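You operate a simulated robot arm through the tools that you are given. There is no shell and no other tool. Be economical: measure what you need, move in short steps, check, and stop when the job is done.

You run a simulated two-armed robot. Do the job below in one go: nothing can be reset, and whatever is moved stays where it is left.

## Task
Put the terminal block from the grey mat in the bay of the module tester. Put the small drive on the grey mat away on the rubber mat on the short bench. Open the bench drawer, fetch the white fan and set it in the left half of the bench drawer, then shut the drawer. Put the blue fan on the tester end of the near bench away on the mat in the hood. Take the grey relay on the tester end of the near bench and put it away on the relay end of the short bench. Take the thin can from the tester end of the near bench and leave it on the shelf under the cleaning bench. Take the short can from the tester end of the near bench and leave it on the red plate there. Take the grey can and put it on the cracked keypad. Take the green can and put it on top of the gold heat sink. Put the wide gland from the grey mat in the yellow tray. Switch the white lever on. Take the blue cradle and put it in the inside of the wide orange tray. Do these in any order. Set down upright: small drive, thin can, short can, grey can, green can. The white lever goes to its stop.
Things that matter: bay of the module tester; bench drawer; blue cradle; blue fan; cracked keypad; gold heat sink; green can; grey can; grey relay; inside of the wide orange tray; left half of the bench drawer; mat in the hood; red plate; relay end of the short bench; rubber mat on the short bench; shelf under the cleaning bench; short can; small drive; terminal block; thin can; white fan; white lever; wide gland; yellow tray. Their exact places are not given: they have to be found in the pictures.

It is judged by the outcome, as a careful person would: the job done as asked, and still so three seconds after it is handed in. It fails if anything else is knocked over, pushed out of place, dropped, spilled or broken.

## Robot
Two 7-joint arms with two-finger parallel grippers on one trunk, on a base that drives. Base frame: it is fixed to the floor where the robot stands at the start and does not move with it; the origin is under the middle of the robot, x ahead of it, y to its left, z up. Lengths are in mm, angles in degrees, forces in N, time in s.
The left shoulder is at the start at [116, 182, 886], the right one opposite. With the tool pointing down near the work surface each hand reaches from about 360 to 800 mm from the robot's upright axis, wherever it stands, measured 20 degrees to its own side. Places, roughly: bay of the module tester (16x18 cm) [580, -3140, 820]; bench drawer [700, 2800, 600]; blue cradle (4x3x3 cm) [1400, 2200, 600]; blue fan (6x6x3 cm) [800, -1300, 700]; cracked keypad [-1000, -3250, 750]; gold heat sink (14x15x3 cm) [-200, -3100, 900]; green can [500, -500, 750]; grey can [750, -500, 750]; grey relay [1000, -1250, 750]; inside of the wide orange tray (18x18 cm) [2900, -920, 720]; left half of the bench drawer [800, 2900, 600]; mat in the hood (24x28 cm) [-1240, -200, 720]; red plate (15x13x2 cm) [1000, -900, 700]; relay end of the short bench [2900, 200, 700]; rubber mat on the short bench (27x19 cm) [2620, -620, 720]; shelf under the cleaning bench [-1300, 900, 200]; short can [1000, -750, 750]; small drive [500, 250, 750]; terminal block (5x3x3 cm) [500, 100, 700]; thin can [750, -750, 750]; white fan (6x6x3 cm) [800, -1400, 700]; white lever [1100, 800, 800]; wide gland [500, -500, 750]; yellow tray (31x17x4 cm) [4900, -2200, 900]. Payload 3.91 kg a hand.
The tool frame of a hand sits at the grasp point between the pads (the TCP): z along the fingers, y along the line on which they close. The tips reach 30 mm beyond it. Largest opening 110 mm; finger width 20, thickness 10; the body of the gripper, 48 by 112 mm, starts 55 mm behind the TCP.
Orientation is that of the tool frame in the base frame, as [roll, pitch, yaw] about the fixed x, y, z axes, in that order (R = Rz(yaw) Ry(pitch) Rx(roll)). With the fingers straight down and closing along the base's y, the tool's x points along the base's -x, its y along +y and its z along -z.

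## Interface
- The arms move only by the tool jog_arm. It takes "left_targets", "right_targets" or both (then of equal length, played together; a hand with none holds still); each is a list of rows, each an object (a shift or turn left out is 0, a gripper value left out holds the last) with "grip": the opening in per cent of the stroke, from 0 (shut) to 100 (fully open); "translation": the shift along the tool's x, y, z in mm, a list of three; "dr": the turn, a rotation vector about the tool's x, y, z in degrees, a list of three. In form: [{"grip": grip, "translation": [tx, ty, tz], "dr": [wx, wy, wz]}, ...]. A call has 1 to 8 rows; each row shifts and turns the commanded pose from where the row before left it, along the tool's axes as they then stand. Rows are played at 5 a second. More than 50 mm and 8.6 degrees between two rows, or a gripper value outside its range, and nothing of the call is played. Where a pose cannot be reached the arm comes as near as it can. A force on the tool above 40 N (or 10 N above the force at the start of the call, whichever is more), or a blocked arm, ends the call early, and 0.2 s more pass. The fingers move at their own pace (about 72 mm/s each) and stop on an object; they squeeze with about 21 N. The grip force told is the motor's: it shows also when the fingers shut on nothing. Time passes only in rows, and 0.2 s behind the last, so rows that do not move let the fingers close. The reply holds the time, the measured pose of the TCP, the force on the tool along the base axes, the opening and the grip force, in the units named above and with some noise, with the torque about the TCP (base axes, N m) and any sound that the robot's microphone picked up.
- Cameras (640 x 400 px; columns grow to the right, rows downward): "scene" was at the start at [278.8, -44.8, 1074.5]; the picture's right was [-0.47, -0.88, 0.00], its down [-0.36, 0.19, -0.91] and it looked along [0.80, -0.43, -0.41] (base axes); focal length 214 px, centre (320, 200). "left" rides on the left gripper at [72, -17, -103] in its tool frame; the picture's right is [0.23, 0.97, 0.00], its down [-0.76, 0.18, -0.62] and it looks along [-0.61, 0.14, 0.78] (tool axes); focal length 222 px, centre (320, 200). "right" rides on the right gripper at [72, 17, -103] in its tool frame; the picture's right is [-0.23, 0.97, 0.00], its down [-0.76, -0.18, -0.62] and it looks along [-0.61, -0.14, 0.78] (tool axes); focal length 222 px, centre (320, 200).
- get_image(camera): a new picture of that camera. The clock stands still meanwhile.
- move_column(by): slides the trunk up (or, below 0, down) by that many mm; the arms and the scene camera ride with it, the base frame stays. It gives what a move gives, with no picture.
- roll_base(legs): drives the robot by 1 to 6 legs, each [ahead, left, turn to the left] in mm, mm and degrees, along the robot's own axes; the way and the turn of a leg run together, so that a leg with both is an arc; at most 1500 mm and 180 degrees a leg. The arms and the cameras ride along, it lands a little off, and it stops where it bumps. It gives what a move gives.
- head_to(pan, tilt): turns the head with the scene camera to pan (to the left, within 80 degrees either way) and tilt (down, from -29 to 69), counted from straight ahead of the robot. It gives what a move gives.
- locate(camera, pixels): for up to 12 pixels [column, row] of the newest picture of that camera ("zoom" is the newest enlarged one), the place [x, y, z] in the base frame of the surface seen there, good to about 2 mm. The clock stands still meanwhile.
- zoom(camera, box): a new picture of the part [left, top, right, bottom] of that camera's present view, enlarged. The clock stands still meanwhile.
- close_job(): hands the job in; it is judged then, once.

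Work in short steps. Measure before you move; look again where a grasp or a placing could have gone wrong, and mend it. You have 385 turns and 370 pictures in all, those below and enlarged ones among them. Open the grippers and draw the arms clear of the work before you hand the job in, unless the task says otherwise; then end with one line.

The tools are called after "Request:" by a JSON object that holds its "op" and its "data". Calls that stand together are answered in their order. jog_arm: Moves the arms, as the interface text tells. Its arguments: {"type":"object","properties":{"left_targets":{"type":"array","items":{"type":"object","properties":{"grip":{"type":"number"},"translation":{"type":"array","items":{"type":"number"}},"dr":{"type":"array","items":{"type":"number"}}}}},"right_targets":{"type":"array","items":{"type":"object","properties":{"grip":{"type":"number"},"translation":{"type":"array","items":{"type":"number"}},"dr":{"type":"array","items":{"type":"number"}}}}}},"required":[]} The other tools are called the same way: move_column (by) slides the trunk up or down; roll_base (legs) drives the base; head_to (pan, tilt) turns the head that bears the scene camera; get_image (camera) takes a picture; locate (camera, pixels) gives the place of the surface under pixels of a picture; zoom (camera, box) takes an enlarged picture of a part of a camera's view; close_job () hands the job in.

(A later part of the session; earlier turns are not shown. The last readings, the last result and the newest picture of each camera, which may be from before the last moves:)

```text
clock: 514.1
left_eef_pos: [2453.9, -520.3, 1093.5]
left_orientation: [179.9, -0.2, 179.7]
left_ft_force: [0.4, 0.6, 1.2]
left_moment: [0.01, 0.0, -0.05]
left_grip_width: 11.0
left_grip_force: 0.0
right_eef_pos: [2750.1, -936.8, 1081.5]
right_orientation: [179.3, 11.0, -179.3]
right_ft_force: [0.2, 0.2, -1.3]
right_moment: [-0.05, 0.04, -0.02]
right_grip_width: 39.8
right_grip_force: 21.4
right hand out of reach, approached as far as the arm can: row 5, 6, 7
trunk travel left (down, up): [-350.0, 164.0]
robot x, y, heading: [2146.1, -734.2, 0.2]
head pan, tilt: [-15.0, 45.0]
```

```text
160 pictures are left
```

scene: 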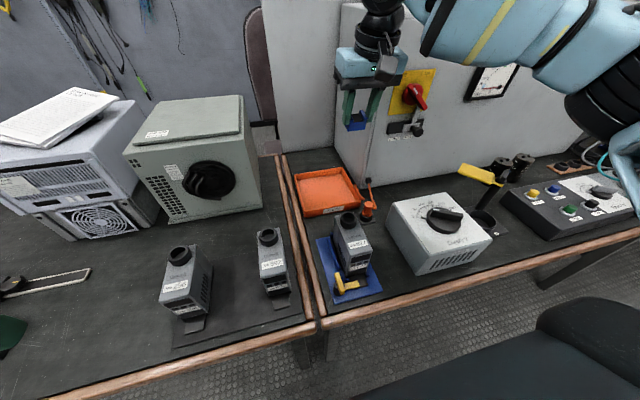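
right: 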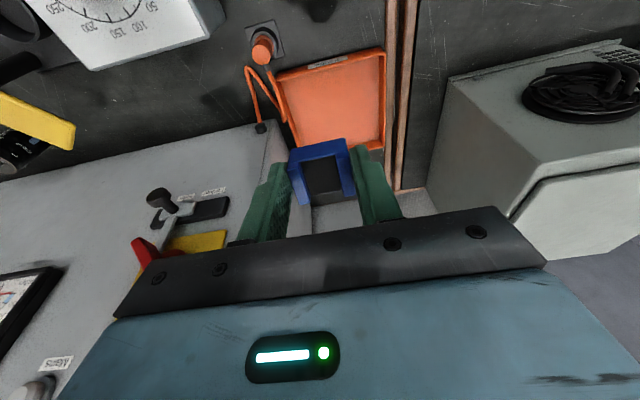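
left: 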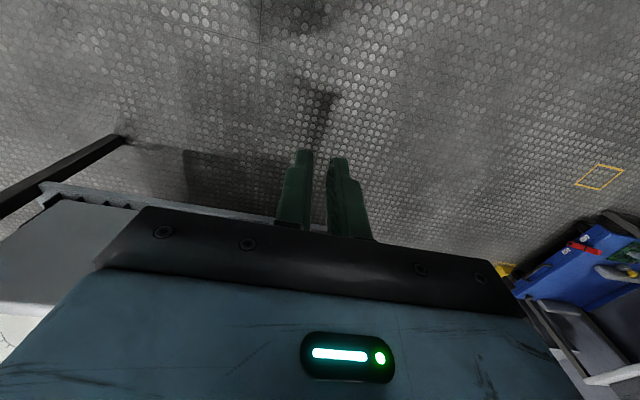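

Level the tool and lower, then extend.

Request:
{"op": "jog_arm", "data": {"right_targets": [{"translation": [0, 0, 40], "dr": [0, 5.5, 0]}, {"translation": [0, 0, 40], "dr": [0.8, 5.5, 0]}, {"translation": [0, 2, 40]}, {"translation": [-15, 2, 40]}, {"translation": [-30, 4, 20]}, {"translation": [-35, 4, 15]}, {"translation": [-30, 4, 10]}, {}]}}

Request:
{"op": "get_image", "data": {"camera": "right"}}

Request:
{"op": "get_image", "data": {"camera": "scene"}}

```text
clock: 515.9
left_eef_pos: [2453.5, -519.2, 1092.5]
left_orientation: [179.9, -0.3, 179.7]
left_ft_force: [-0.3, 0.3, 0.6]
left_moment: [0.01, -0.01, -0.02]
left_grip_width: 11.0
left_grip_force: 0.0
right_eef_pos: [2769.4, -972.8, 927.6]
right_orientation: [-180.0, 0.1, -179.2]
right_ft_force: [-0.5, 0.3, -2.5]
right_moment: [-0.01, 0.03, 0.0]
right_grip_width: 39.7
right_grip_force: 21.0
right hand out of reach, approached as far as the arm can: row 1, 2, 4, 5, 6, 7
trunk travel left (down, up): [-350.0, 164.0]
robot x, y, heading: [2138.7, -729.5, -0.2]
head pan, tilt: [-15.0, 45.0]
```

```text
159 pictures are left
```

right: 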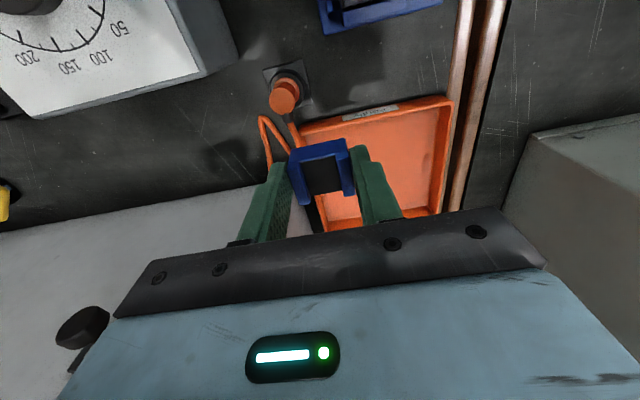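

```text
158 pictures are left
```

scene: 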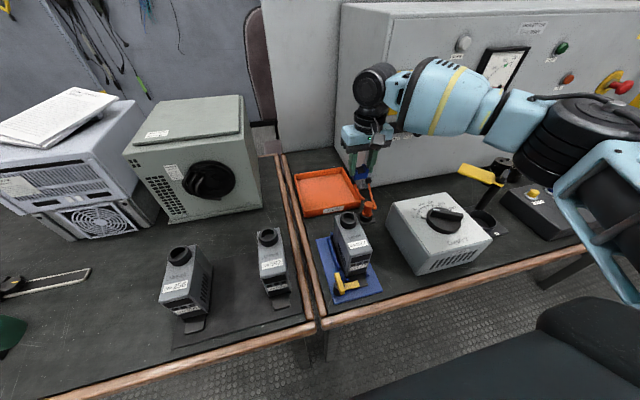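

Roll forward 55 and left 50, then lower into the tray.

Request:
{"op": "roll_base", "data": {"legs": [[0, 50, 0], [55, 0, 0]]}}

Request:
{"op": "jog_arm", "data": {"right_targets": [{"translation": [-5, 0, 40]}, {"translation": [-15, 0, 40]}, {"translation": [-20, 0, 25]}, {}]}}

Request:
{"op": "get_image", "data": {"camera": "right"}}

```text
clock: 517.6
left_eef_pos: [2509.2, -469.3, 1092.3]
left_orientation: [179.9, -0.2, 179.7]
left_ft_force: [0.1, -0.4, 0.7]
left_moment: [-0.03, 0.03, -0.05]
left_grip_width: 11.1
left_grip_force: 0.1
right_eef_pos: [2825.8, -923.0, 927.0]
right_orientation: [-180.0, 0.1, -179.2]
right_ft_force: [1.1, -1.0, -3.6]
right_moment: [0.01, 0.05, 0.02]
right_grip_width: 39.7
right_grip_force: 20.8
trunk travel left (down, up): [-350.0, 164.0]
robot x, y, heading: [2194.6, -676.2, 0.1]
head pan, tilt: [-15.0, 45.0]
```

```text
clock: 518.6
left_eef_pos: [2508.0, -469.7, 1092.5]
left_orientation: [179.9, -0.2, 179.7]
left_ft_force: [0.1, -0.6, -0.1]
left_moment: [0.0, 0.02, -0.02]
left_grip_width: 10.9
left_grip_force: 0.1
right_eef_pos: [2832.2, -934.5, 859.8]
right_orientation: [180.0, 0.2, -179.3]
right_ft_force: [0.1, -1.1, -1.7]
right_moment: [0.02, 0.03, -0.04]
right_grip_width: 39.9
right_grip_force: 20.9
right hand out of reach, approached as far as the arm can: row 2, 3
trunk travel left (down, up): [-350.0, 164.0]
robot x, y, heading: [2194.2, -676.7, 0.4]
head pan, tilt: [-15.0, 45.0]
```

```text
157 pictures are left
```

right: 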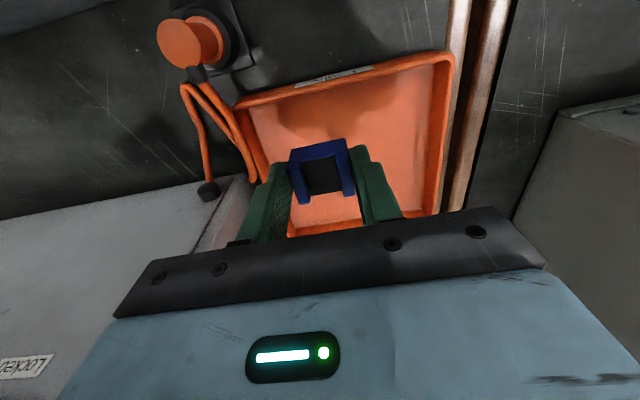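

The trunk can do the lowering. First verify where the tray rim is relative to the cradle.

Request:
{"op": "locate", "data": {"camera": "right", "pixels": [[300, 95], [370, 72], [245, 110], [440, 70], [435, 200], [270, 170], [340, 215], [365, 110]]}}

```text
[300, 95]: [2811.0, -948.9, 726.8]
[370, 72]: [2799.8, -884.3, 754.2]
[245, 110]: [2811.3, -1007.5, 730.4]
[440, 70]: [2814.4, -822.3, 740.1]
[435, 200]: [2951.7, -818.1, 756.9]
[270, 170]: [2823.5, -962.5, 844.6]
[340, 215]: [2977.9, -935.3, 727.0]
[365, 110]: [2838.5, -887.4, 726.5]
```

Inside the rim. Lower the trunk 65 mm, then try a bit further forward.

Request:
{"op": "move_column", "data": {"by": -65}}

Request:
{"op": "jog_arm", "data": {"right_targets": [{"translation": [-15, 5, 0]}, {"translation": [-10, 5, 5]}, {}]}}

Request:
{"op": "get_image", "data": {"camera": "right"}}

```text
clock: 519.6
left_eef_pos: [2508.4, -468.8, 1027.0]
left_orientation: [180.0, -0.1, 179.7]
left_ft_force: [0.4, -1.0, -0.6]
left_moment: [-0.02, -0.04, 0.02]
left_grip_width: 10.9
left_grip_force: 0.0
right_eef_pos: [2833.1, -930.5, 796.3]
right_orientation: [179.9, 0.2, -179.3]
right_ft_force: [0.2, 0.8, -2.0]
right_moment: [0.0, 0.02, -0.01]
right_grip_width: 39.8
right_grip_force: 20.9
trunk travel left (down, up): [-285.0, 229.0]
robot x, y, heading: [2195.5, -682.3, 0.2]
head pan, tilt: [-15.0, 45.0]
```

```text
clock: 520.4
left_eef_pos: [2507.5, -469.6, 1027.7]
left_orientation: [180.0, -0.2, 179.7]
left_ft_force: [-0.2, 0.5, 0.1]
left_moment: [-0.01, -0.02, 0.03]
left_grip_width: 11.0
left_grip_force: 0.0
right_eef_pos: [2840.3, -933.2, 794.4]
right_orientation: [180.0, 0.0, -179.2]
right_ft_force: [-0.1, -0.4, -2.2]
right_moment: [0.02, 0.04, -0.01]
right_grip_width: 39.8
right_grip_force: 20.9
right hand out of reach, approached as far as the arm can: row 1, 2
trunk travel left (down, up): [-285.0, 229.0]
robot x, y, heading: [2195.4, -682.1, 0.0]
head pan, tilt: [-15.0, 45.0]
```

```text
156 pictures are left
```

right: 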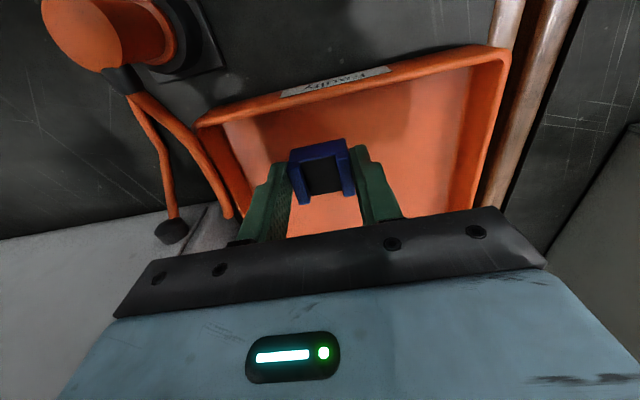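

Good. Lower to contact.

Request:
{"op": "move_column", "data": {"by": -17}}

Request:
{"op": "jog_arm", "data": {"right_targets": [{"translation": [0, 0, 3]}, {"translation": [0, 0, 2]}, {}]}}

```text
clock: 521.1
left_eef_pos: [2509.4, -469.5, 1010.9]
left_orientation: [179.9, -0.1, 179.7]
left_ft_force: [0.1, 0.5, 0.4]
left_moment: [-0.01, -0.01, 0.04]
left_grip_width: 10.9
left_grip_force: 0.1
right_eef_pos: [2841.2, -933.6, 778.4]
right_orientation: [179.8, 0.1, -179.2]
right_ft_force: [-0.2, 0.0, -2.2]
right_moment: [0.0, -0.01, -0.01]
right_grip_width: 40.0
right_grip_force: 21.3
trunk travel left (down, up): [-268.0, 246.0]
robot x, y, heading: [2194.2, -680.8, 0.2]
head pan, tilt: [-15.0, 45.0]
```

```text
clock: 521.9
left_eef_pos: [2508.3, -468.9, 1010.8]
left_orientation: [179.9, -0.2, 179.7]
left_ft_force: [-0.4, -0.1, 0.1]
left_moment: [0.0, -0.02, 0.03]
left_grip_width: 11.1
left_grip_force: 0.1
right_eef_pos: [2839.6, -933.0, 772.7]
right_orientation: [180.0, 0.1, -179.2]
right_ft_force: [0.5, -1.4, -2.0]
right_moment: [0.0, 0.01, -0.03]
right_grip_width: 39.8
right_grip_force: 20.6
trunk travel left (down, up): [-268.0, 246.0]
robot x, y, heading: [2193.4, -679.4, 0.2]
head pan, tilt: [-15.0, 45.0]
```

Request:
{"op": "jog_arm", "data": {"right_targets": [{"translation": [0, 0, 2]}, {"translation": [0, 0, 2]}, {}]}}

```text
clock: 522.7
left_eef_pos: [2507.7, -468.5, 1011.5]
left_orientation: [179.8, -0.2, 179.7]
left_ft_force: [-0.4, 0.8, -0.2]
left_moment: [0.03, 0.03, -0.01]
left_grip_width: 11.0
left_grip_force: 0.0
right_eef_pos: [2841.7, -931.8, 769.9]
right_orientation: [179.9, 0.4, -179.2]
right_ft_force: [0.7, -1.6, 15.9]
right_moment: [-0.07, -0.06, 0.01]
right_grip_width: 39.6
right_grip_force: 21.0
trunk travel left (down, up): [-268.0, 246.0]
robot x, y, heading: [2195.1, -678.7, 0.1]
head pan, tilt: [-15.0, 45.0]
```

Contact. Release, then raise with the trunk (straight up) before retracting.

Request:
{"op": "jog_arm", "data": {"right_targets": [{"translation": [0, 0, -1.5]}, {"grip": 55}, {"grip": 55}, {"translation": [0, 0, -20]}]}}

Request:
{"op": "move_column", "data": {"by": 110}}

Request:
{"op": "get_image", "data": {"camera": "right"}}

```text
clock: 523.7
left_eef_pos: [2507.8, -469.1, 1010.4]
left_orientation: [180.0, -0.1, 179.7]
left_ft_force: [-0.8, -0.1, -0.8]
left_moment: [-0.01, -0.01, 0.01]
left_grip_width: 11.1
left_grip_force: 0.0
right_eef_pos: [2839.1, -932.1, 790.6]
right_orientation: [180.0, 0.1, -179.2]
right_ft_force: [0.1, -0.3, 0.2]
right_moment: [-0.01, 0.0, 0.01]
right_grip_width: 60.5
right_grip_force: 0.0
trunk travel left (down, up): [-268.0, 246.0]
robot x, y, heading: [2198.4, -680.8, 0.2]
head pan, tilt: [-15.0, 45.0]
```

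```text
clock: 525.1
left_eef_pos: [2508.8, -469.7, 1120.2]
left_orientation: [179.9, -0.2, 179.7]
left_ft_force: [0.8, 0.3, -0.3]
left_moment: [-0.03, -0.01, -0.03]
left_grip_width: 11.1
left_grip_force: 0.0
right_eef_pos: [2845.7, -932.8, 949.4]
right_orientation: [-180.0, 5.4, -179.3]
right_ft_force: [0.3, 0.3, -0.3]
right_moment: [0.01, 0.01, -0.02]
right_grip_width: 60.4
right_grip_force: 0.1
trunk travel left (down, up): [-378.0, 136.0]
robot x, y, heading: [2195.9, -683.6, -0.1]
head pan, tilt: [-15.0, 45.0]
```

```text
155 pictures are left
```

right: 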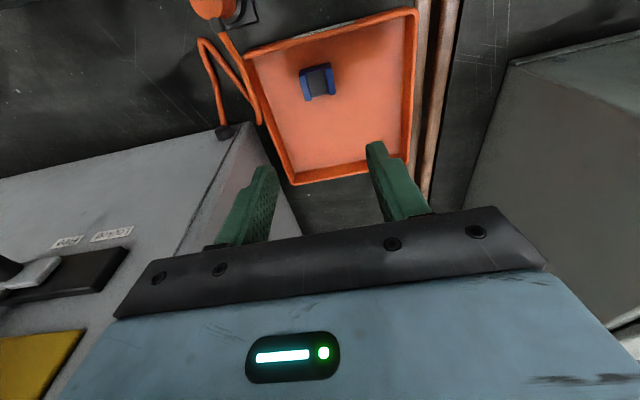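

Cradle placed. Retract the right arm, back away, and go do the lever (facing west from the aisle).

Request:
{"op": "jog_arm", "data": {"right_targets": [{"translation": [40, 0, -10], "dr": [0, 5, 0]}, {"translation": [45, 0, 0]}, {"translation": [45, 0, 0]}, {"translation": [45, 0, 0]}, {"translation": [45, 0, 0]}, {"translation": [45, 0, 0]}, {"translation": [45, 0, 0]}, {}]}}

Request:
{"op": "roll_base", "data": {"legs": [[-420, 0, 0], [0, 1240, 0], [0, 0, 90], [0, 0, 90]]}}

Request:
{"op": "head_to", "data": {"pan": -10, "tilt": 30}}

Request:
{"op": "get_image", "data": {"camera": "scene"}}

```text
clock: 526.9
left_eef_pos: [2509.0, -468.7, 1120.8]
left_orientation: [180.0, -0.1, 179.7]
left_ft_force: [0.8, 0.8, 0.0]
left_moment: [0.0, 0.03, 0.01]
left_grip_width: 10.9
left_grip_force: 0.0
right_eef_pos: [2533.0, -936.7, 955.1]
right_orientation: [-179.9, 0.4, -179.4]
right_ft_force: [1.0, 0.0, -0.4]
right_moment: [-0.01, 0.0, -0.03]
right_grip_width: 60.7
right_grip_force: 0.1
trunk travel left (down, up): [-378.0, 136.0]
robot x, y, heading: [2194.4, -681.1, 0.0]
head pan, tilt: [-15.0, 45.0]
```

```text
clock: 547.7
left_eef_pos: [1442.9, 324.6, 1120.1]
left_orientation: [179.9, -0.2, 0.8]
left_ft_force: [0.0, 0.2, 0.4]
left_moment: [0.02, 0.0, -0.02]
left_grip_width: 11.0
left_grip_force: 0.1
right_eef_pos: [1409.1, 789.8, 956.9]
right_orientation: [179.9, 0.4, 1.8]
right_ft_force: [0.2, 0.3, -0.4]
right_moment: [-0.04, 0.0, -0.02]
right_grip_width: 60.5
right_grip_force: 0.0
trunk travel left (down, up): [-378.0, 136.0]
robot x, y, heading: [1753.0, 539.7, -178.6]
head pan, tilt: [-15.0, 45.0]
```

```text
clock: 548.5
left_eef_pos: [1443.5, 324.4, 1120.5]
left_orientation: [179.9, -0.2, 0.9]
left_ft_force: [-0.8, 0.4, 0.2]
left_moment: [0.01, 0.02, -0.05]
left_grip_width: 11.1
left_grip_force: 0.0
right_eef_pos: [1408.7, 790.2, 955.8]
right_orientation: [179.9, 0.4, 1.7]
right_ft_force: [-0.4, 0.3, 0.1]
right_moment: [-0.01, -0.05, 0.0]
right_grip_width: 60.5
right_grip_force: 0.0
trunk travel left (down, up): [-378.0, 136.0]
robot x, y, heading: [1751.1, 547.0, -178.7]
head pan, tilt: [-10.0, 30.0]
```

```text
154 pictures are left
```

scene: 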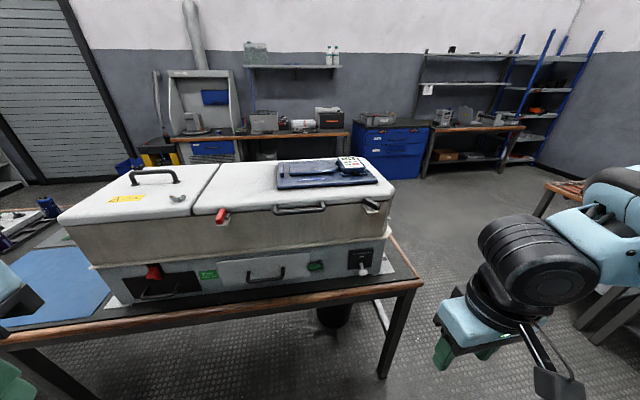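

Request:
{"op": "zoom", "data": {"camera": "scene", "box": [330, 230, 410, 290]}}

Request:
{"op": "locate", "data": {"camera": "zoom", "pixels": [[262, 305], [262, 285], [245, 305], [278, 305], [262, 322], [225, 200], [255, 250], [160, 180], [400, 380]]}}

```text
6.67 times, centred on (370, 260) of scene
```

zoom: 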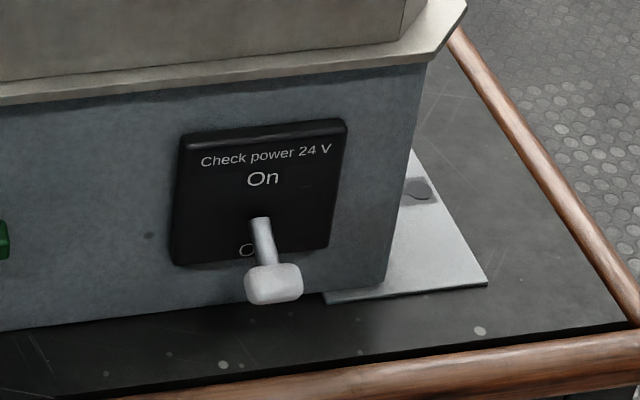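

```text
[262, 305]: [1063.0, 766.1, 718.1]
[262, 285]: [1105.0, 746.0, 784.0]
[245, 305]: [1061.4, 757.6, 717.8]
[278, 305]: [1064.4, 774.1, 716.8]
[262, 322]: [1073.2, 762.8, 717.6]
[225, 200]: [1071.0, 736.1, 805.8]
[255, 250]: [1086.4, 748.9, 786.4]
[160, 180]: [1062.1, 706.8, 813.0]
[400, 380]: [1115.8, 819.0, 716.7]
```

Knob at (1105,750,784). Back off, lower the trunk, extend and pitch the right hand horizontal.

Request:
{"op": "roll_base", "data": {"legs": [[-150, 0, -1.3]]}}

Request:
{"op": "move_column", "data": {"by": -150}}

Request:
{"op": "jog_arm", "data": {"right_targets": [{"grip": 10, "translation": [-45, 0, -10]}, {"translation": [-45, 5, -10]}, {"translation": [-45, 5, -10]}, {"translation": [-45, 5, -10]}, {"translation": [-40, 5, -10]}, {"dr": [0, -8.2, 0]}, {"dr": [0, -8.2, 0]}, {"dr": [0, -8.2, 0]}]}}

Request:
{"op": "jog_arm", "data": {"right_targets": [{"dr": [0, -8.2, 0]}, {"dr": [0, -8.2, 0]}, {"dr": [0, -8.2, 0]}, {"dr": [0, -8.2, 0]}, {"dr": [0, -8.2, 0]}, {"dr": [0, -8.2, 0]}, {"dr": [0, -8.2, 0]}, {"dr": [0, -8, 0]}]}}

Request:
{"op": "get_image", "data": {"camera": "scene"}}

```text
clock: 549.8
left_eef_pos: [1587.6, 334.1, 1119.9]
left_orientation: [179.9, -0.1, -0.4]
left_ft_force: [-0.6, 0.1, 0.9]
left_moment: [-0.01, 0.03, 0.01]
left_grip_width: 11.0
left_grip_force: 0.1
right_eef_pos: [1563.3, 800.6, 957.3]
right_orientation: [180.0, 0.5, 0.5]
right_ft_force: [0.4, 0.2, 0.4]
right_moment: [-0.02, 0.02, 0.0]
right_grip_width: 60.6
right_grip_force: 0.1
trunk travel left (down, up): [-378.0, 136.0]
robot x, y, heading: [1898.2, 541.8, -179.8]
head pan, tilt: [-10.0, 30.0]
```

```text
clock: 551.6
left_eef_pos: [1586.9, 333.8, 970.9]
left_orientation: [179.9, -0.1, -0.4]
left_ft_force: [0.2, -0.4, -0.7]
left_moment: [0.0, 0.01, 0.03]
left_grip_width: 11.1
left_grip_force: 0.0
right_eef_pos: [1560.9, 799.8, 792.8]
right_orientation: [-180.0, -3.5, 0.5]
right_ft_force: [-0.4, 0.1, 0.1]
right_moment: [0.02, -0.01, -0.04]
right_grip_width: 60.7
right_grip_force: 0.1
trunk travel left (down, up): [-228.0, 286.0]
robot x, y, heading: [1898.4, 540.0, -179.8]
head pan, tilt: [-10.0, 30.0]
```

```text
clock: 553.4
left_eef_pos: [1586.5, 332.9, 971.5]
left_orientation: [179.9, -0.1, -0.4]
left_ft_force: [-0.4, -0.2, -0.6]
left_moment: [0.01, 0.03, -0.03]
left_grip_width: 11.1
left_grip_force: 0.0
right_eef_pos: [1338.1, 778.9, 829.2]
right_orientation: [179.8, 21.4, 0.5]
right_ft_force: [0.6, -0.2, -0.3]
right_moment: [0.04, 0.01, 0.01]
right_grip_width: 10.9
right_grip_force: 0.0
trunk travel left (down, up): [-228.0, 286.0]
robot x, y, heading: [1897.4, 544.7, -180.3]
head pan, tilt: [-10.0, 30.0]
```

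```text
clock: 555.2
left_eef_pos: [1586.7, 334.8, 970.5]
left_orientation: [179.9, -0.2, -0.4]
left_ft_force: [0.3, -0.2, 0.1]
left_moment: [-0.03, -0.01, 0.0]
left_grip_width: 11.1
left_grip_force: 0.1
right_eef_pos: [1337.0, 779.4, 829.7]
right_orientation: [178.5, 86.6, -1.0]
right_ft_force: [0.2, 0.6, 0.3]
right_moment: [-0.03, 0.03, 0.01]
right_grip_width: 10.8
right_grip_force: 0.0
trunk travel left (down, up): [-228.0, 286.0]
robot x, y, heading: [1902.2, 547.4, -180.1]
head pan, tilt: [-10.0, 30.0]
```

```text
152 pictures are left
```

scene: 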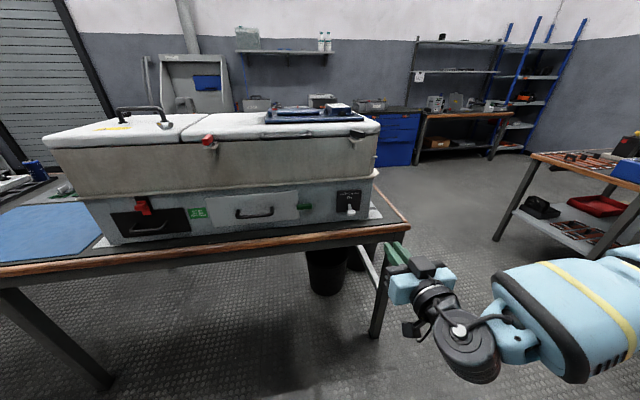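

Request:
{"op": "zoom", "data": {"camera": "scene", "box": [320, 170, 400, 230]}}

Request:
{"op": "locate", "data": {"camera": "zoom", "pixels": [[240, 300], [240, 285], [228, 300], [252, 300], [240, 312], [300, 370], [240, 340]]}}

```text
6.67 times, centred on (360, 200) of scene
```

zoom: 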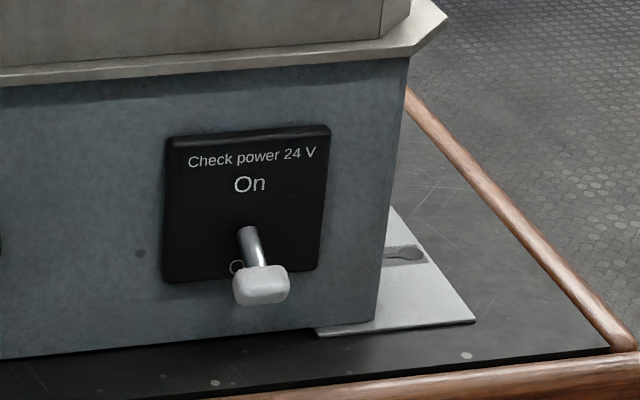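

```text
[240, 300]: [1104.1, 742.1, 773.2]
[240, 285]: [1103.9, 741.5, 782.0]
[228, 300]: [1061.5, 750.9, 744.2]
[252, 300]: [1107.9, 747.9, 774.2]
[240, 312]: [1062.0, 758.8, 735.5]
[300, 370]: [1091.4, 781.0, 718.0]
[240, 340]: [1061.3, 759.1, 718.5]
```

Lower to z≈755 and align to y=750, then roll forward so the fingertips go under the knob.

Request:
{"op": "jog_arm", "data": {"right_targets": [{"translation": [40, 15, 0]}, {"translation": [35, 15, 0]}, {}]}}

Request:
{"op": "roll_base", "data": {"legs": [[150, 0, 0]]}}

Request:
{"op": "get_image", "data": {"camera": "right"}}

Request:
{"op": "zoom", "data": {"camera": "scene", "box": [300, 180, 460, 300]}}

```text
clock: 556.0
left_eef_pos: [1586.6, 332.9, 970.5]
left_orientation: [179.9, -0.2, -0.3]
left_ft_force: [0.2, -0.5, 0.1]
left_moment: [-0.02, 0.02, -0.04]
left_grip_width: 10.7
left_grip_force: 0.0
right_eef_pos: [1341.8, 746.3, 753.7]
right_orientation: [178.9, 86.5, -0.5]
right_ft_force: [-0.1, -0.1, 0.1]
right_moment: [-0.01, 0.0, 0.0]
right_grip_width: 11.2
right_grip_force: 0.1
trunk travel left (down, up): [-228.0, 286.0]
robot x, y, heading: [1900.1, 544.0, -180.1]
head pan, tilt: [-10.0, 30.0]
```

```text
clock: 557.3
left_eef_pos: [1438.6, 334.4, 970.0]
left_orientation: [179.9, -0.2, -0.6]
left_ft_force: [-0.4, -0.4, 0.4]
left_moment: [0.0, -0.03, -0.01]
left_grip_width: 11.1
left_grip_force: 0.2
right_eef_pos: [1193.3, 748.8, 754.3]
right_orientation: [179.2, 86.4, -0.2]
right_ft_force: [1.0, 0.1, 0.0]
right_moment: [-0.03, 0.03, -0.01]
right_grip_width: 11.1
right_grip_force: 0.1
trunk travel left (down, up): [-228.0, 286.0]
robot x, y, heading: [1749.2, 543.6, 179.9]
head pan, tilt: [-10.0, 30.0]
```

```text
150 pictures are left
```

right: 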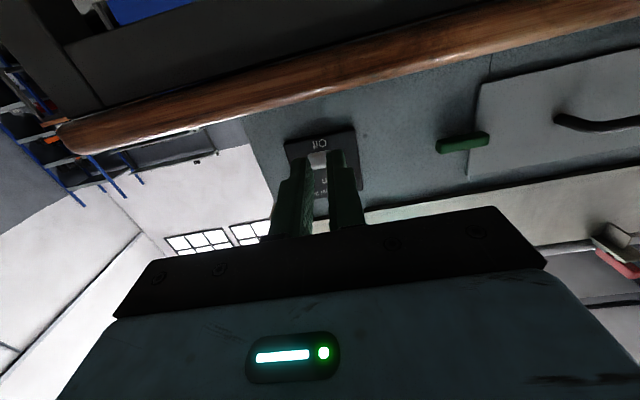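

```text
3.33 times, centred on (380, 240) of scene
```

zoom: 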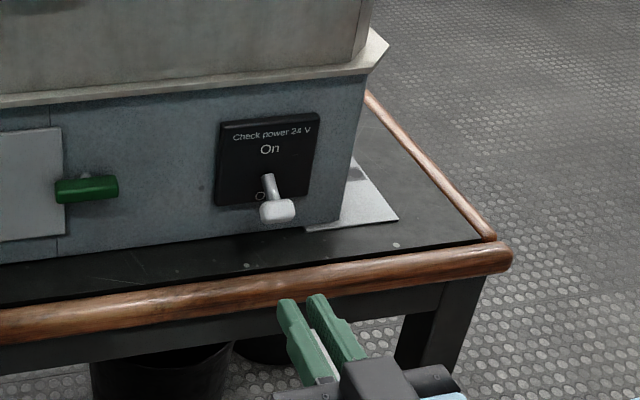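

Request:
{"op": "locate", "data": {"camera": "zoom", "pixels": [[300, 270], [300, 285], [276, 210], [276, 222], [268, 215], [290, 212], [290, 320]]}}

```text
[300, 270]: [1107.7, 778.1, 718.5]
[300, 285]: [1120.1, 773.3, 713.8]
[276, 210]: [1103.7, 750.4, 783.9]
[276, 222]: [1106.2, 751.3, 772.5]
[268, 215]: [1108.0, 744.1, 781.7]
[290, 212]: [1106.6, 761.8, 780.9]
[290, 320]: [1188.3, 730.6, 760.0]
```

Roll forward 68 more, then raise the hand to lift the lever.

Request:
{"op": "roll_base", "data": {"legs": [[68, 0, 0]]}}

Request:
{"op": "zoom", "data": {"camera": "scene", "box": [300, 180, 460, 300]}}

Request:
{"op": "jog_arm", "data": {"right_targets": [{"translation": [-8, 0, 0]}, {"translation": [-8, 0, 0]}, {"translation": [-8, 0, 0]}, {"translation": [-8, 0, 0]}, {}]}}

Request:
{"op": "zoom", "data": {"camera": "scene", "box": [300, 180, 460, 300]}}

```text
clock: 558.4
left_eef_pos: [1371.7, 334.0, 970.6]
left_orientation: [179.8, -0.2, -0.4]
left_ft_force: [-0.6, 0.4, 0.6]
left_moment: [-0.01, -0.01, 0.02]
left_grip_width: 11.0
left_grip_force: 0.1
right_eef_pos: [1126.5, 747.3, 754.8]
right_orientation: [179.3, 86.5, -0.2]
right_ft_force: [0.1, 0.3, 0.6]
right_moment: [0.01, 0.02, -0.03]
right_grip_width: 10.8
right_grip_force: 0.2
trunk travel left (down, up): [-228.0, 286.0]
robot x, y, heading: [1686.3, 542.1, -179.9]
head pan, tilt: [-10.0, 30.0]
```

```text
3.33 times, centred on (380, 240) of scene
```

zoom: 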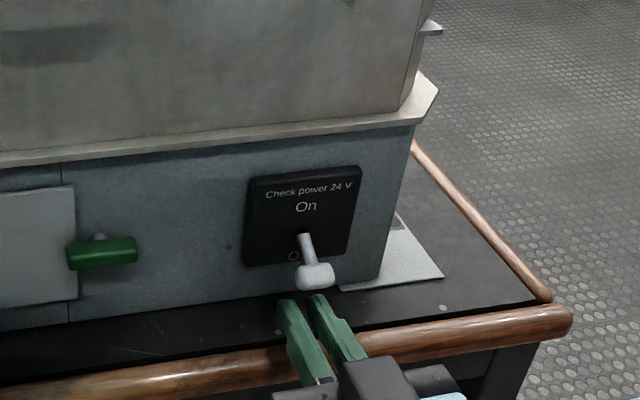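

```text
clock: 559.5
left_eef_pos: [1371.2, 333.2, 971.8]
left_orientation: [179.9, -0.1, -0.5]
left_ft_force: [-0.1, 0.7, 0.1]
left_moment: [-0.01, 0.01, 0.02]
left_grip_width: 10.8
left_grip_force: 0.1
right_eef_pos: [1123.4, 746.6, 789.2]
right_orientation: [179.3, 86.5, -0.2]
right_ft_force: [-0.5, -0.2, -0.8]
right_moment: [0.01, -0.04, 0.03]
right_grip_width: 11.0
right_grip_force: 0.2
trunk travel left (down, up): [-228.0, 286.0]
robot x, y, heading: [1689.5, 543.7, -180.0]
head pan, tilt: [-10.0, 30.0]
```

```text
3.33 times, centred on (380, 240) of scene
```

zoom: 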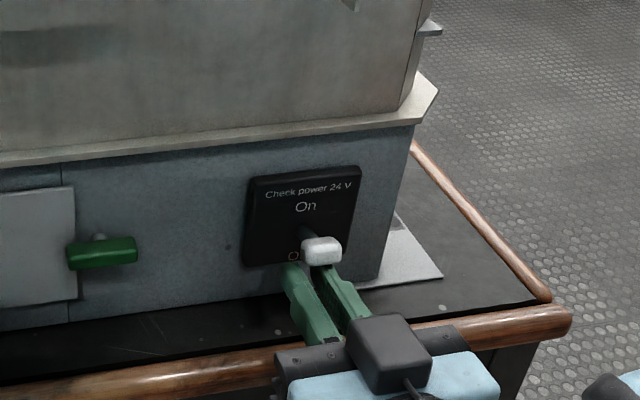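

The knob is lifting. Continue up to its stop.

Request:
{"op": "jog_arm", "data": {"right_targets": [{"translation": [-7, 0, 0]}, {"translation": [-7, 0, 0]}, {"translation": [-7, 0, 0]}, {"translation": [-7, 0, 0]}, {}]}}

Request:
{"op": "zoom", "data": {"camera": "scene", "box": [300, 180, 460, 300]}}

```text
clock: 560.4
left_eef_pos: [1371.4, 334.0, 972.2]
left_orientation: [179.8, -0.1, -0.6]
left_ft_force: [-0.1, 0.8, -0.1]
left_moment: [0.04, 0.02, 0.01]
left_grip_width: 11.1
left_grip_force: 0.1
right_eef_pos: [1126.9, 746.2, 796.0]
right_orientation: [-176.8, 84.5, 3.7]
right_ft_force: [1.5, -0.4, -8.5]
right_moment: [-0.07, -0.26, -0.06]
right_grip_width: 11.5
right_grip_force: 0.6
trunk travel left (down, up): [-228.0, 286.0]
robot x, y, heading: [1688.4, 544.6, -179.7]
head pan, tilt: [-10.0, 30.0]
stopped in row 4 (right hand): the force on the tool passed its limit at 45 N (the readings are from after the stop); the commanded pose is now the measured one
```

```text
3.33 times, centred on (380, 240) of scene
```

zoom: 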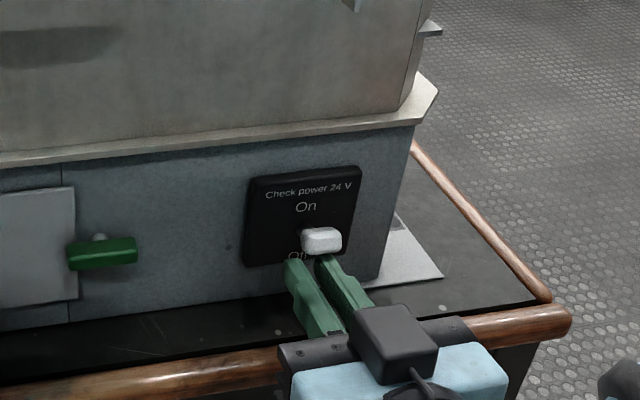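

Request:
{"op": "locate", "data": {"camera": "zoom", "pixels": [[322, 240], [322, 232], [322, 250], [310, 235], [310, 212], [290, 222], [270, 255]]}}

Request:
{"op": "zoom", "data": {"camera": "scene", "box": [350, 215, 400, 255]}}

```text
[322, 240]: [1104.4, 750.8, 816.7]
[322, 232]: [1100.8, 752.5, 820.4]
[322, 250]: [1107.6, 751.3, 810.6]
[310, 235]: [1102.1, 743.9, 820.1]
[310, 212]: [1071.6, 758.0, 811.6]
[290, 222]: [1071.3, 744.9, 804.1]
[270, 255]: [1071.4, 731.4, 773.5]
```

```text
10.00 times, centred on (375, 235) of scene
```

zoom: 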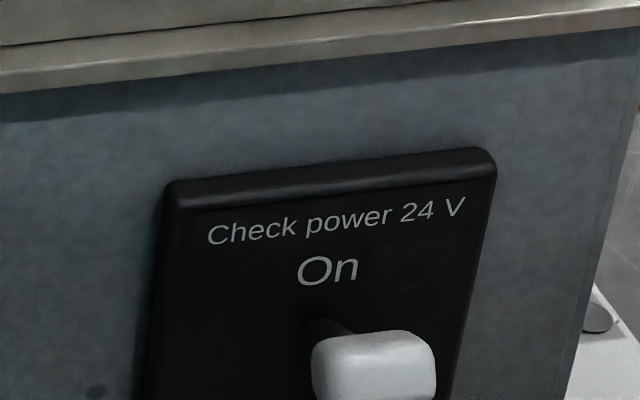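

Knob rose from 783 to ~815 and hit 45 N: at its stop. Withdraw and verify it stays.

Request:
{"op": "jog_arm", "data": {"right_targets": [{"translation": [6, 0, 0]}, {"translation": [14, 0, 0]}, {}]}}

Request:
{"op": "roll_base", "data": {"legs": [[-200, 0, 0]]}}

Request:
{"op": "zoom", "data": {"camera": "scene", "box": [310, 170, 410, 240]}}

```text
clock: 561.2
left_eef_pos: [1371.4, 333.7, 971.4]
left_orientation: [179.9, -0.1, -0.5]
left_ft_force: [-0.1, 0.2, 0.4]
left_moment: [0.02, 0.0, 0.0]
left_grip_width: 10.8
left_grip_force: 0.0
right_eef_pos: [1126.6, 746.9, 778.3]
right_orientation: [-177.6, 85.0, 2.9]
right_ft_force: [-0.3, 0.0, -0.5]
right_moment: [-0.02, 0.04, -0.02]
right_grip_width: 11.1
right_grip_force: 0.1
trunk travel left (down, up): [-228.0, 286.0]
robot x, y, heading: [1684.3, 545.3, -180.0]
head pan, tilt: [-10.0, 30.0]
```

```text
clock: 562.8
left_eef_pos: [1568.0, 335.0, 971.0]
left_orientation: [180.0, -0.1, -1.0]
left_ft_force: [0.7, 0.0, 0.5]
left_moment: [-0.02, 0.0, -0.03]
left_grip_width: 10.9
left_grip_force: 0.0
right_eef_pos: [1326.6, 750.6, 777.5]
right_orientation: [-177.4, 84.9, 2.7]
right_ft_force: [0.3, -0.4, -1.3]
right_moment: [0.02, 0.03, 0.0]
right_grip_width: 11.0
right_grip_force: 0.0
trunk travel left (down, up): [-228.0, 286.0]
robot x, y, heading: [1879.2, 542.4, 179.7]
head pan, tilt: [-10.0, 30.0]
```

```text
5.71 times, centred on (360, 205) of scene
```

zoom: 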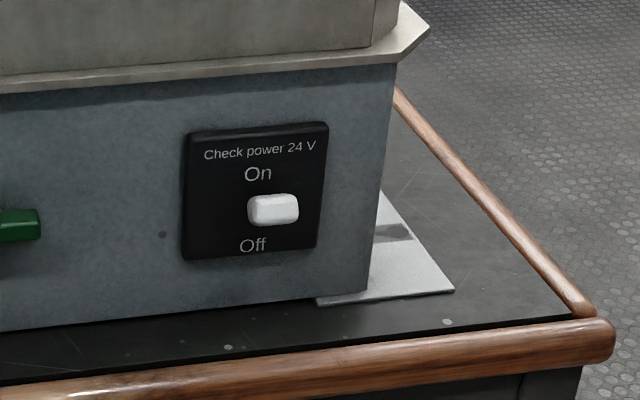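

Request:
{"op": "locate", "data": {"camera": "zoom", "pixels": [[273, 210], [273, 200], [273, 222], [255, 173], [255, 245], [255, 130], [255, 255]]}}

```text
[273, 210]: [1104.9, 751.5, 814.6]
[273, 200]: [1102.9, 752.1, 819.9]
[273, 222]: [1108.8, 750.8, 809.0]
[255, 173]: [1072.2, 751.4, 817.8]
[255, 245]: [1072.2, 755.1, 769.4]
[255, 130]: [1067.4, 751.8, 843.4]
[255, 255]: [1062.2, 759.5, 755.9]
```

Lever stays at On. Restore the right hand to point down, then go to the near bench's east side by the plate.

Request:
{"op": "jog_arm", "data": {"right_targets": [{"dr": [0, 8.2, 0]}, {"dr": [0, 8.2, 0]}, {"dr": [0, 8.2, 0]}, {"dr": [0, 8.2, 0]}, {"dr": [0, 8.2, 0]}, {"dr": [0, 8.2, 0]}, {"dr": [0, 8.2, 0]}, {"dr": [0, 8.2, 0]}]}}

Request:
{"op": "jog_arm", "data": {"right_targets": [{"dr": [0, 8.2, 0]}, {"dr": [0, 8, 0]}, {"dr": [0, 3, 0]}, {"translation": [40, 0, -25]}, {"translation": [40, 0, -25]}, {"translation": [40, 0, -25]}, {"translation": [30, 0, -25]}, {"translation": [0, 0, -45]}]}}

Request:
{"op": "roll_base", "data": {"legs": [[0, 1430, 0], [250, 0, 0]]}}

Request:
{"op": "head_to", "data": {"pan": 0, "tilt": 40}}

Request:
{"op": "get_image", "data": {"camera": "scene"}}

```text
clock: 564.6
left_eef_pos: [1567.0, 336.1, 970.3]
left_orientation: [179.9, -0.2, -0.9]
left_ft_force: [-0.2, -0.3, 0.7]
left_moment: [0.0, -0.01, 0.0]
left_grip_width: 11.0
left_grip_force: 0.0
right_eef_pos: [1325.5, 750.0, 778.3]
right_orientation: [-179.8, 19.3, 0.2]
right_ft_force: [0.5, 1.0, 0.2]
right_moment: [-0.03, 0.0, 0.0]
right_grip_width: 10.9
right_grip_force: 0.1
trunk travel left (down, up): [-228.0, 286.0]
robot x, y, heading: [1879.2, 543.8, 179.6]
head pan, tilt: [-10.0, 30.0]
```

```text
clock: 566.4
left_eef_pos: [1567.5, 335.3, 970.1]
left_orientation: [179.9, 0.0, -0.9]
left_ft_force: [0.6, -0.1, -0.4]
left_moment: [0.02, 0.03, -0.01]
left_grip_width: 11.0
left_grip_force: 0.0
right_eef_pos: [1477.5, 750.8, 922.8]
right_orientation: [-179.7, 0.2, 0.2]
right_ft_force: [-0.8, 1.8, 0.6]
right_moment: [-0.02, 0.0, 0.0]
right_grip_width: 11.0
right_grip_force: 0.0
trunk travel left (down, up): [-228.0, 286.0]
robot x, y, heading: [1882.1, 542.7, 179.7]
head pan, tilt: [-10.0, 30.0]
```

```text
clock: 581.0
left_eef_pos: [1331.9, -1176.2, 970.6]
left_orientation: [179.8, -0.2, 1.0]
left_ft_force: [-1.3, -0.3, -0.9]
left_moment: [0.02, -0.01, 0.01]
left_grip_width: 11.0
left_grip_force: 0.2
right_eef_pos: [1228.3, -764.3, 923.4]
right_orientation: [-179.8, 0.1, 1.9]
right_ft_force: [0.5, -0.5, 0.2]
right_moment: [0.0, -0.03, 0.0]
right_grip_width: 11.1
right_grip_force: 0.0
trunk travel left (down, up): [-228.0, 286.0]
robot x, y, heading: [1638.7, -958.2, -178.5]
head pan, tilt: [-10.0, 30.0]
```

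```text
clock: 581.8
left_eef_pos: [1333.4, -1176.1, 970.5]
left_orientation: [179.9, -0.2, 0.9]
left_ft_force: [-0.3, -0.6, 0.3]
left_moment: [0.0, 0.01, 0.01]
left_grip_width: 11.3
left_grip_force: 0.0
right_eef_pos: [1228.5, -765.2, 922.1]
right_orientation: [-179.7, 0.1, 2.0]
right_ft_force: [-0.1, -0.3, -0.3]
right_moment: [-0.01, -0.01, 0.01]
right_grip_width: 10.8
right_grip_force: 0.1
trunk travel left (down, up): [-228.0, 286.0]
robot x, y, heading: [1637.8, -956.8, -178.5]
head pan, tilt: [0.0, 40.0]
```

```text
143 pictures are left
```

scene: 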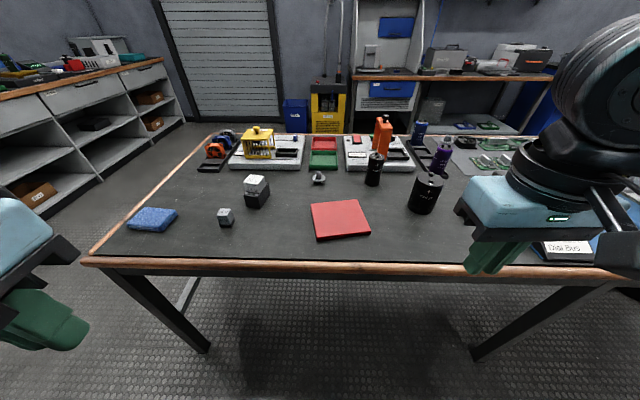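

Great view. Locate short can, plate, thin can, and relay.

Request:
{"op": "locate", "data": {"camera": "scene", "pixels": [[426, 177], [420, 210], [340, 218], [312, 207], [357, 202], [318, 238], [368, 232], [374, 155], [374, 184], [227, 211], [227, 222], [300, 262]]}}

Request:
{"op": "zoom", "data": {"camera": "scene", "box": [200, 130, 480, 270]}}

```text
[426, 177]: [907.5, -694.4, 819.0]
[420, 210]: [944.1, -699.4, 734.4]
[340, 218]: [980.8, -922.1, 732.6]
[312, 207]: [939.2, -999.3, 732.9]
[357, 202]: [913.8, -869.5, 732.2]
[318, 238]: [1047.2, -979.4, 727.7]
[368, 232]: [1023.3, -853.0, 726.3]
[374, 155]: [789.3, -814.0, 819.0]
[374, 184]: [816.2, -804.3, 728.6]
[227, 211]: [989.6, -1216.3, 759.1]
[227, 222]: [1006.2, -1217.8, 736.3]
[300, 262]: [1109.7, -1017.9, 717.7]
```

```text
2.29 times, centred on (340, 200) of scene
```

zoom: 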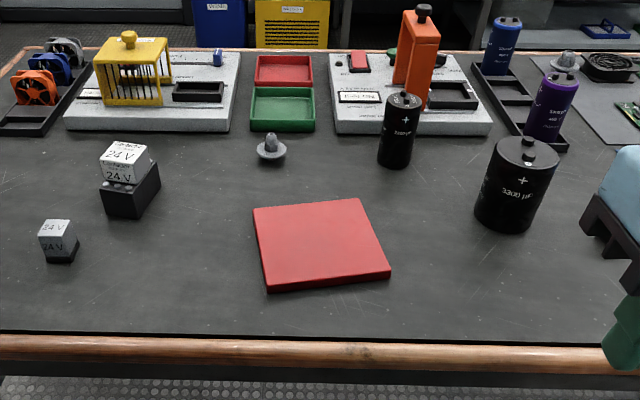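

Drive forward 190 and approach the short can with the right hand.

Request:
{"op": "roll_base", "data": {"legs": [[190, 0, -1.5]]}}

Request:
{"op": "jog_arm", "data": {"right_targets": [{"grip": 95, "translation": [-40, -20, 0]}, {"translation": [-40, -20, 0]}, {"translation": [-20, -20, 0]}, {}]}}

Request:
{"op": "get_image", "data": {"camera": "right"}}

```text
clock: 583.3
left_eef_pos: [1139.5, -1171.0, 971.0]
left_orientation: [179.9, -0.2, -0.6]
left_ft_force: [0.1, -0.4, 0.1]
left_moment: [-0.02, -0.01, -0.03]
left_grip_width: 11.0
left_grip_force: 0.1
right_eef_pos: [1044.8, -757.4, 922.0]
right_orientation: [-179.8, 0.1, 0.7]
right_ft_force: [-0.8, 0.4, 0.1]
right_moment: [0.01, -0.07, 0.03]
right_grip_width: 11.2
right_grip_force: 0.0
trunk travel left (down, up): [-228.0, 286.0]
robot x, y, heading: [1450.3, -962.5, -179.7]
head pan, tilt: [0.0, 40.0]
```

```text
clock: 584.3
left_eef_pos: [1138.9, -1171.0, 971.0]
left_orientation: [179.8, -0.1, -0.4]
left_ft_force: [-0.4, -0.3, 0.1]
left_moment: [-0.05, 0.0, 0.01]
left_grip_width: 10.8
left_grip_force: 0.0
right_eef_pos: [942.2, -700.9, 921.5]
right_orientation: [-179.8, 0.2, 0.7]
right_ft_force: [-0.1, -0.2, 0.8]
right_moment: [0.01, 0.01, -0.01]
right_grip_width: 104.4
right_grip_force: 0.1
trunk travel left (down, up): [-228.0, 286.0]
robot x, y, heading: [1451.4, -960.5, -179.6]
head pan, tilt: [0.0, 40.0]
```

```text
141 pictures are left
```

right: 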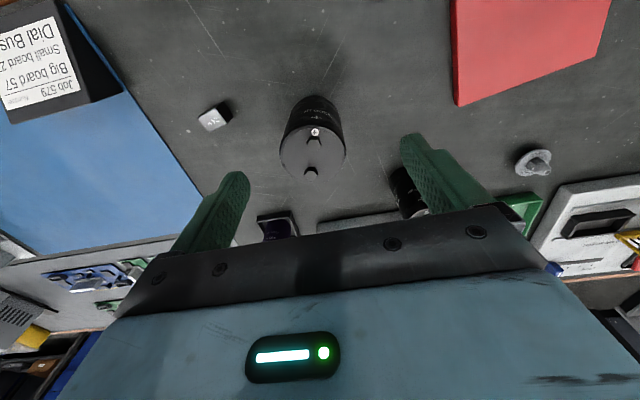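

Request:
{"op": "locate", "data": {"camera": "right", "pixels": [[313, 150], [282, 150], [344, 145], [318, 180], [312, 125]]}}

```text
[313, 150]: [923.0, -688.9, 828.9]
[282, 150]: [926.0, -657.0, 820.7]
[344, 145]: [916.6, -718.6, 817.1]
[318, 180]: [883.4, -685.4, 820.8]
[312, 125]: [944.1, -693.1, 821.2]
```

Can centre (914,-688), diameter ~62. Descend and grip.

Request:
{"op": "jog_arm", "data": {"right_targets": [{"translation": [-28, -13, 0]}, {"translation": [0, 0, 45]}, {"translation": [0, 0, 45]}, {"translation": [0, 0, 40]}, {}, {"grip": 20}, {"grip": 20}, {"grip": 20}]}}

Request:
{"op": "jog_arm", "data": {"right_targets": [{"translation": [0, 0, -20]}, {"translation": [0, 0, -40]}, {"translation": [0, 0, -30]}, {}]}}

Request:
{"op": "get_image", "data": {"camera": "right"}}

```text
clock: 586.1
left_eef_pos: [1139.0, -1170.3, 971.0]
left_orientation: [179.9, 0.0, -0.4]
left_ft_force: [0.0, 0.5, -0.4]
left_moment: [-0.01, -0.01, -0.02]
left_grip_width: 11.1
left_grip_force: 0.0
right_eef_pos: [916.6, -688.4, 794.6]
right_orientation: [-179.7, 0.1, 0.7]
right_ft_force: [-0.5, 0.5, 0.3]
right_moment: [-0.08, 0.0, 0.01]
right_grip_width: 68.9
right_grip_force: 20.9
trunk travel left (down, up): [-228.0, 286.0]
robot x, y, heading: [1448.2, -964.7, -179.8]
head pan, tilt: [0.0, 40.0]
```

```text
clock: 587.1
left_eef_pos: [1138.6, -1170.6, 970.6]
left_orientation: [179.9, -0.2, -0.4]
left_ft_force: [0.1, 0.3, -0.5]
left_moment: [0.02, -0.02, 0.0]
left_grip_width: 11.1
left_grip_force: 0.1
right_eef_pos: [916.7, -689.2, 885.5]
right_orientation: [-179.9, 0.1, 0.6]
right_ft_force: [-0.3, 0.5, -5.7]
right_moment: [-0.01, -0.02, -0.01]
right_grip_width: 69.0
right_grip_force: 21.2
trunk travel left (down, up): [-228.0, 286.0]
robot x, y, heading: [1453.2, -960.1, -179.6]
head pan, tilt: [0.0, 40.0]
```

```text
140 pictures are left
```

right: 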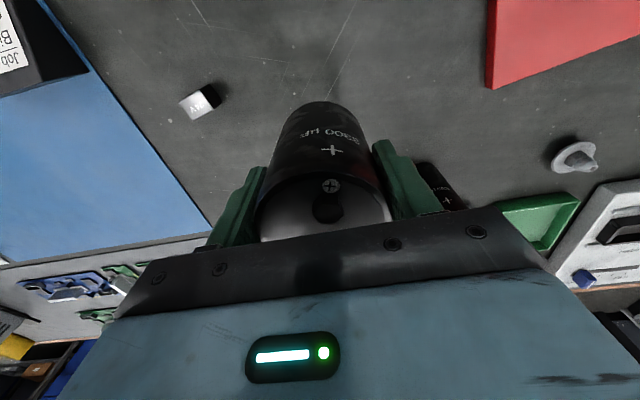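

Carry it over the red plate with the base (left 236, back 62).

Request:
{"op": "roll_base", "data": {"legs": [[-62, 236, 0]]}}

Request:
{"op": "get_image", "data": {"camera": "right"}}

Request:
{"op": "zoom", "data": {"camera": "scene", "box": [280, 130, 480, 270]}}

```text
clock: 589.8
left_eef_pos: [1202.4, -1414.1, 971.1]
left_orientation: [180.0, -0.1, 0.0]
left_ft_force: [0.4, 0.1, 0.1]
left_moment: [0.01, 0.04, 0.01]
left_grip_width: 11.1
left_grip_force: 0.0
right_eef_pos: [977.5, -932.2, 884.5]
right_orientation: [-179.8, 0.1, 1.0]
right_ft_force: [0.4, 0.6, -4.5]
right_moment: [0.03, -0.02, 0.0]
right_grip_width: 69.1
right_grip_force: 21.5
trunk travel left (down, up): [-228.0, 286.0]
robot x, y, heading: [1512.2, -1203.0, -180.0]
head pan, tilt: [0.0, 40.0]
```

```text
139 pictures are left
```

right: 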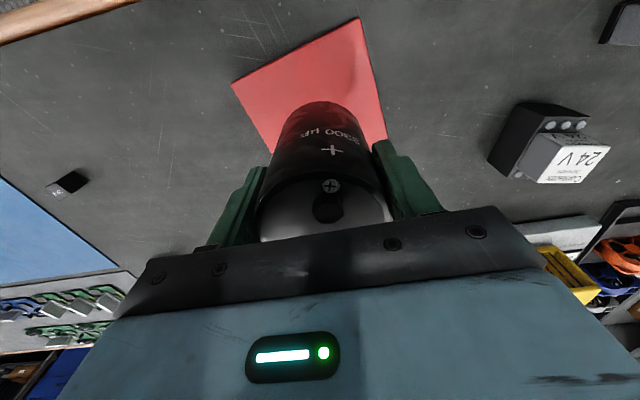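

```text
2.86 times, centred on (380, 200) of scene
```

zoom: 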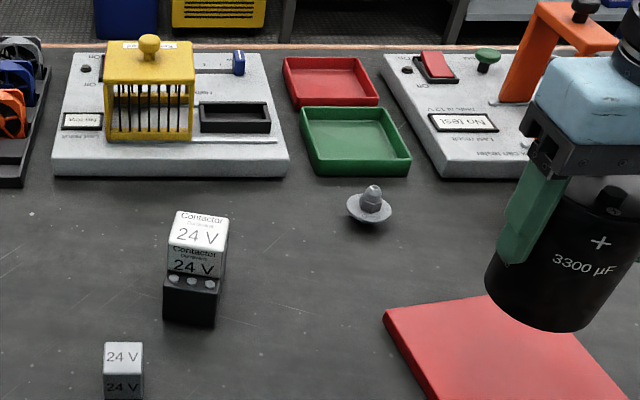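

Request:
{"op": "locate", "data": {"camera": "right", "pixels": [[236, 85], [357, 24], [382, 135], [272, 145], [310, 75]]}}

```text
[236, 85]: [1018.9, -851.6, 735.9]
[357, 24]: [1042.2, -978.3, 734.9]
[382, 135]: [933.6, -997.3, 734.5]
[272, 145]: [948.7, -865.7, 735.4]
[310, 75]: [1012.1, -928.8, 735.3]
```

Plate centre ≈(957,-928). Shift 18 mm and lower onto it.

Request:
{"op": "jog_arm", "data": {"right_targets": [{"translation": [-18, 0, 20]}, {"translation": [0, 0, 30]}, {"translation": [0, 0, 20]}, {}, {"translation": [0, 0, 3]}, {}]}}

Request:
{"op": "jog_arm", "data": {"right_targets": [{"translation": [0, 0, 2]}, {"translation": [0, 0, 2]}, {}]}}

```text
clock: 591.2
left_eef_pos: [1203.2, -1413.7, 970.3]
left_orientation: [179.8, -0.1, -0.1]
left_ft_force: [0.2, -0.7, 0.3]
left_moment: [0.0, 0.01, 0.01]
left_grip_width: 10.8
left_grip_force: 0.1
right_eef_pos: [960.4, -932.6, 813.1]
right_orientation: [-179.7, 0.2, 1.0]
right_ft_force: [-0.6, 0.0, -5.5]
right_moment: [-0.01, -0.02, 0.01]
right_grip_width: 68.9
right_grip_force: 21.0
trunk travel left (down, up): [-228.0, 286.0]
robot x, y, heading: [1514.8, -1205.4, -179.6]
head pan, tilt: [0.0, 40.0]
```

```text
clock: 592.0
left_eef_pos: [1203.1, -1413.4, 969.8]
left_orientation: [179.8, -0.2, -0.1]
left_ft_force: [-0.3, -0.5, -0.2]
left_moment: [0.02, -0.01, 0.03]
left_grip_width: 10.9
left_grip_force: 0.1
right_eef_pos: [959.0, -931.8, 810.0]
right_orientation: [-179.8, 0.2, 1.0]
right_ft_force: [1.0, 1.1, 0.8]
right_moment: [-0.15, -0.13, 0.05]
right_grip_width: 69.2
right_grip_force: 20.6
trunk travel left (down, up): [-228.0, 286.0]
robot x, y, heading: [1517.2, -1205.0, -179.5]
head pan, tilt: [0.0, 40.0]
```

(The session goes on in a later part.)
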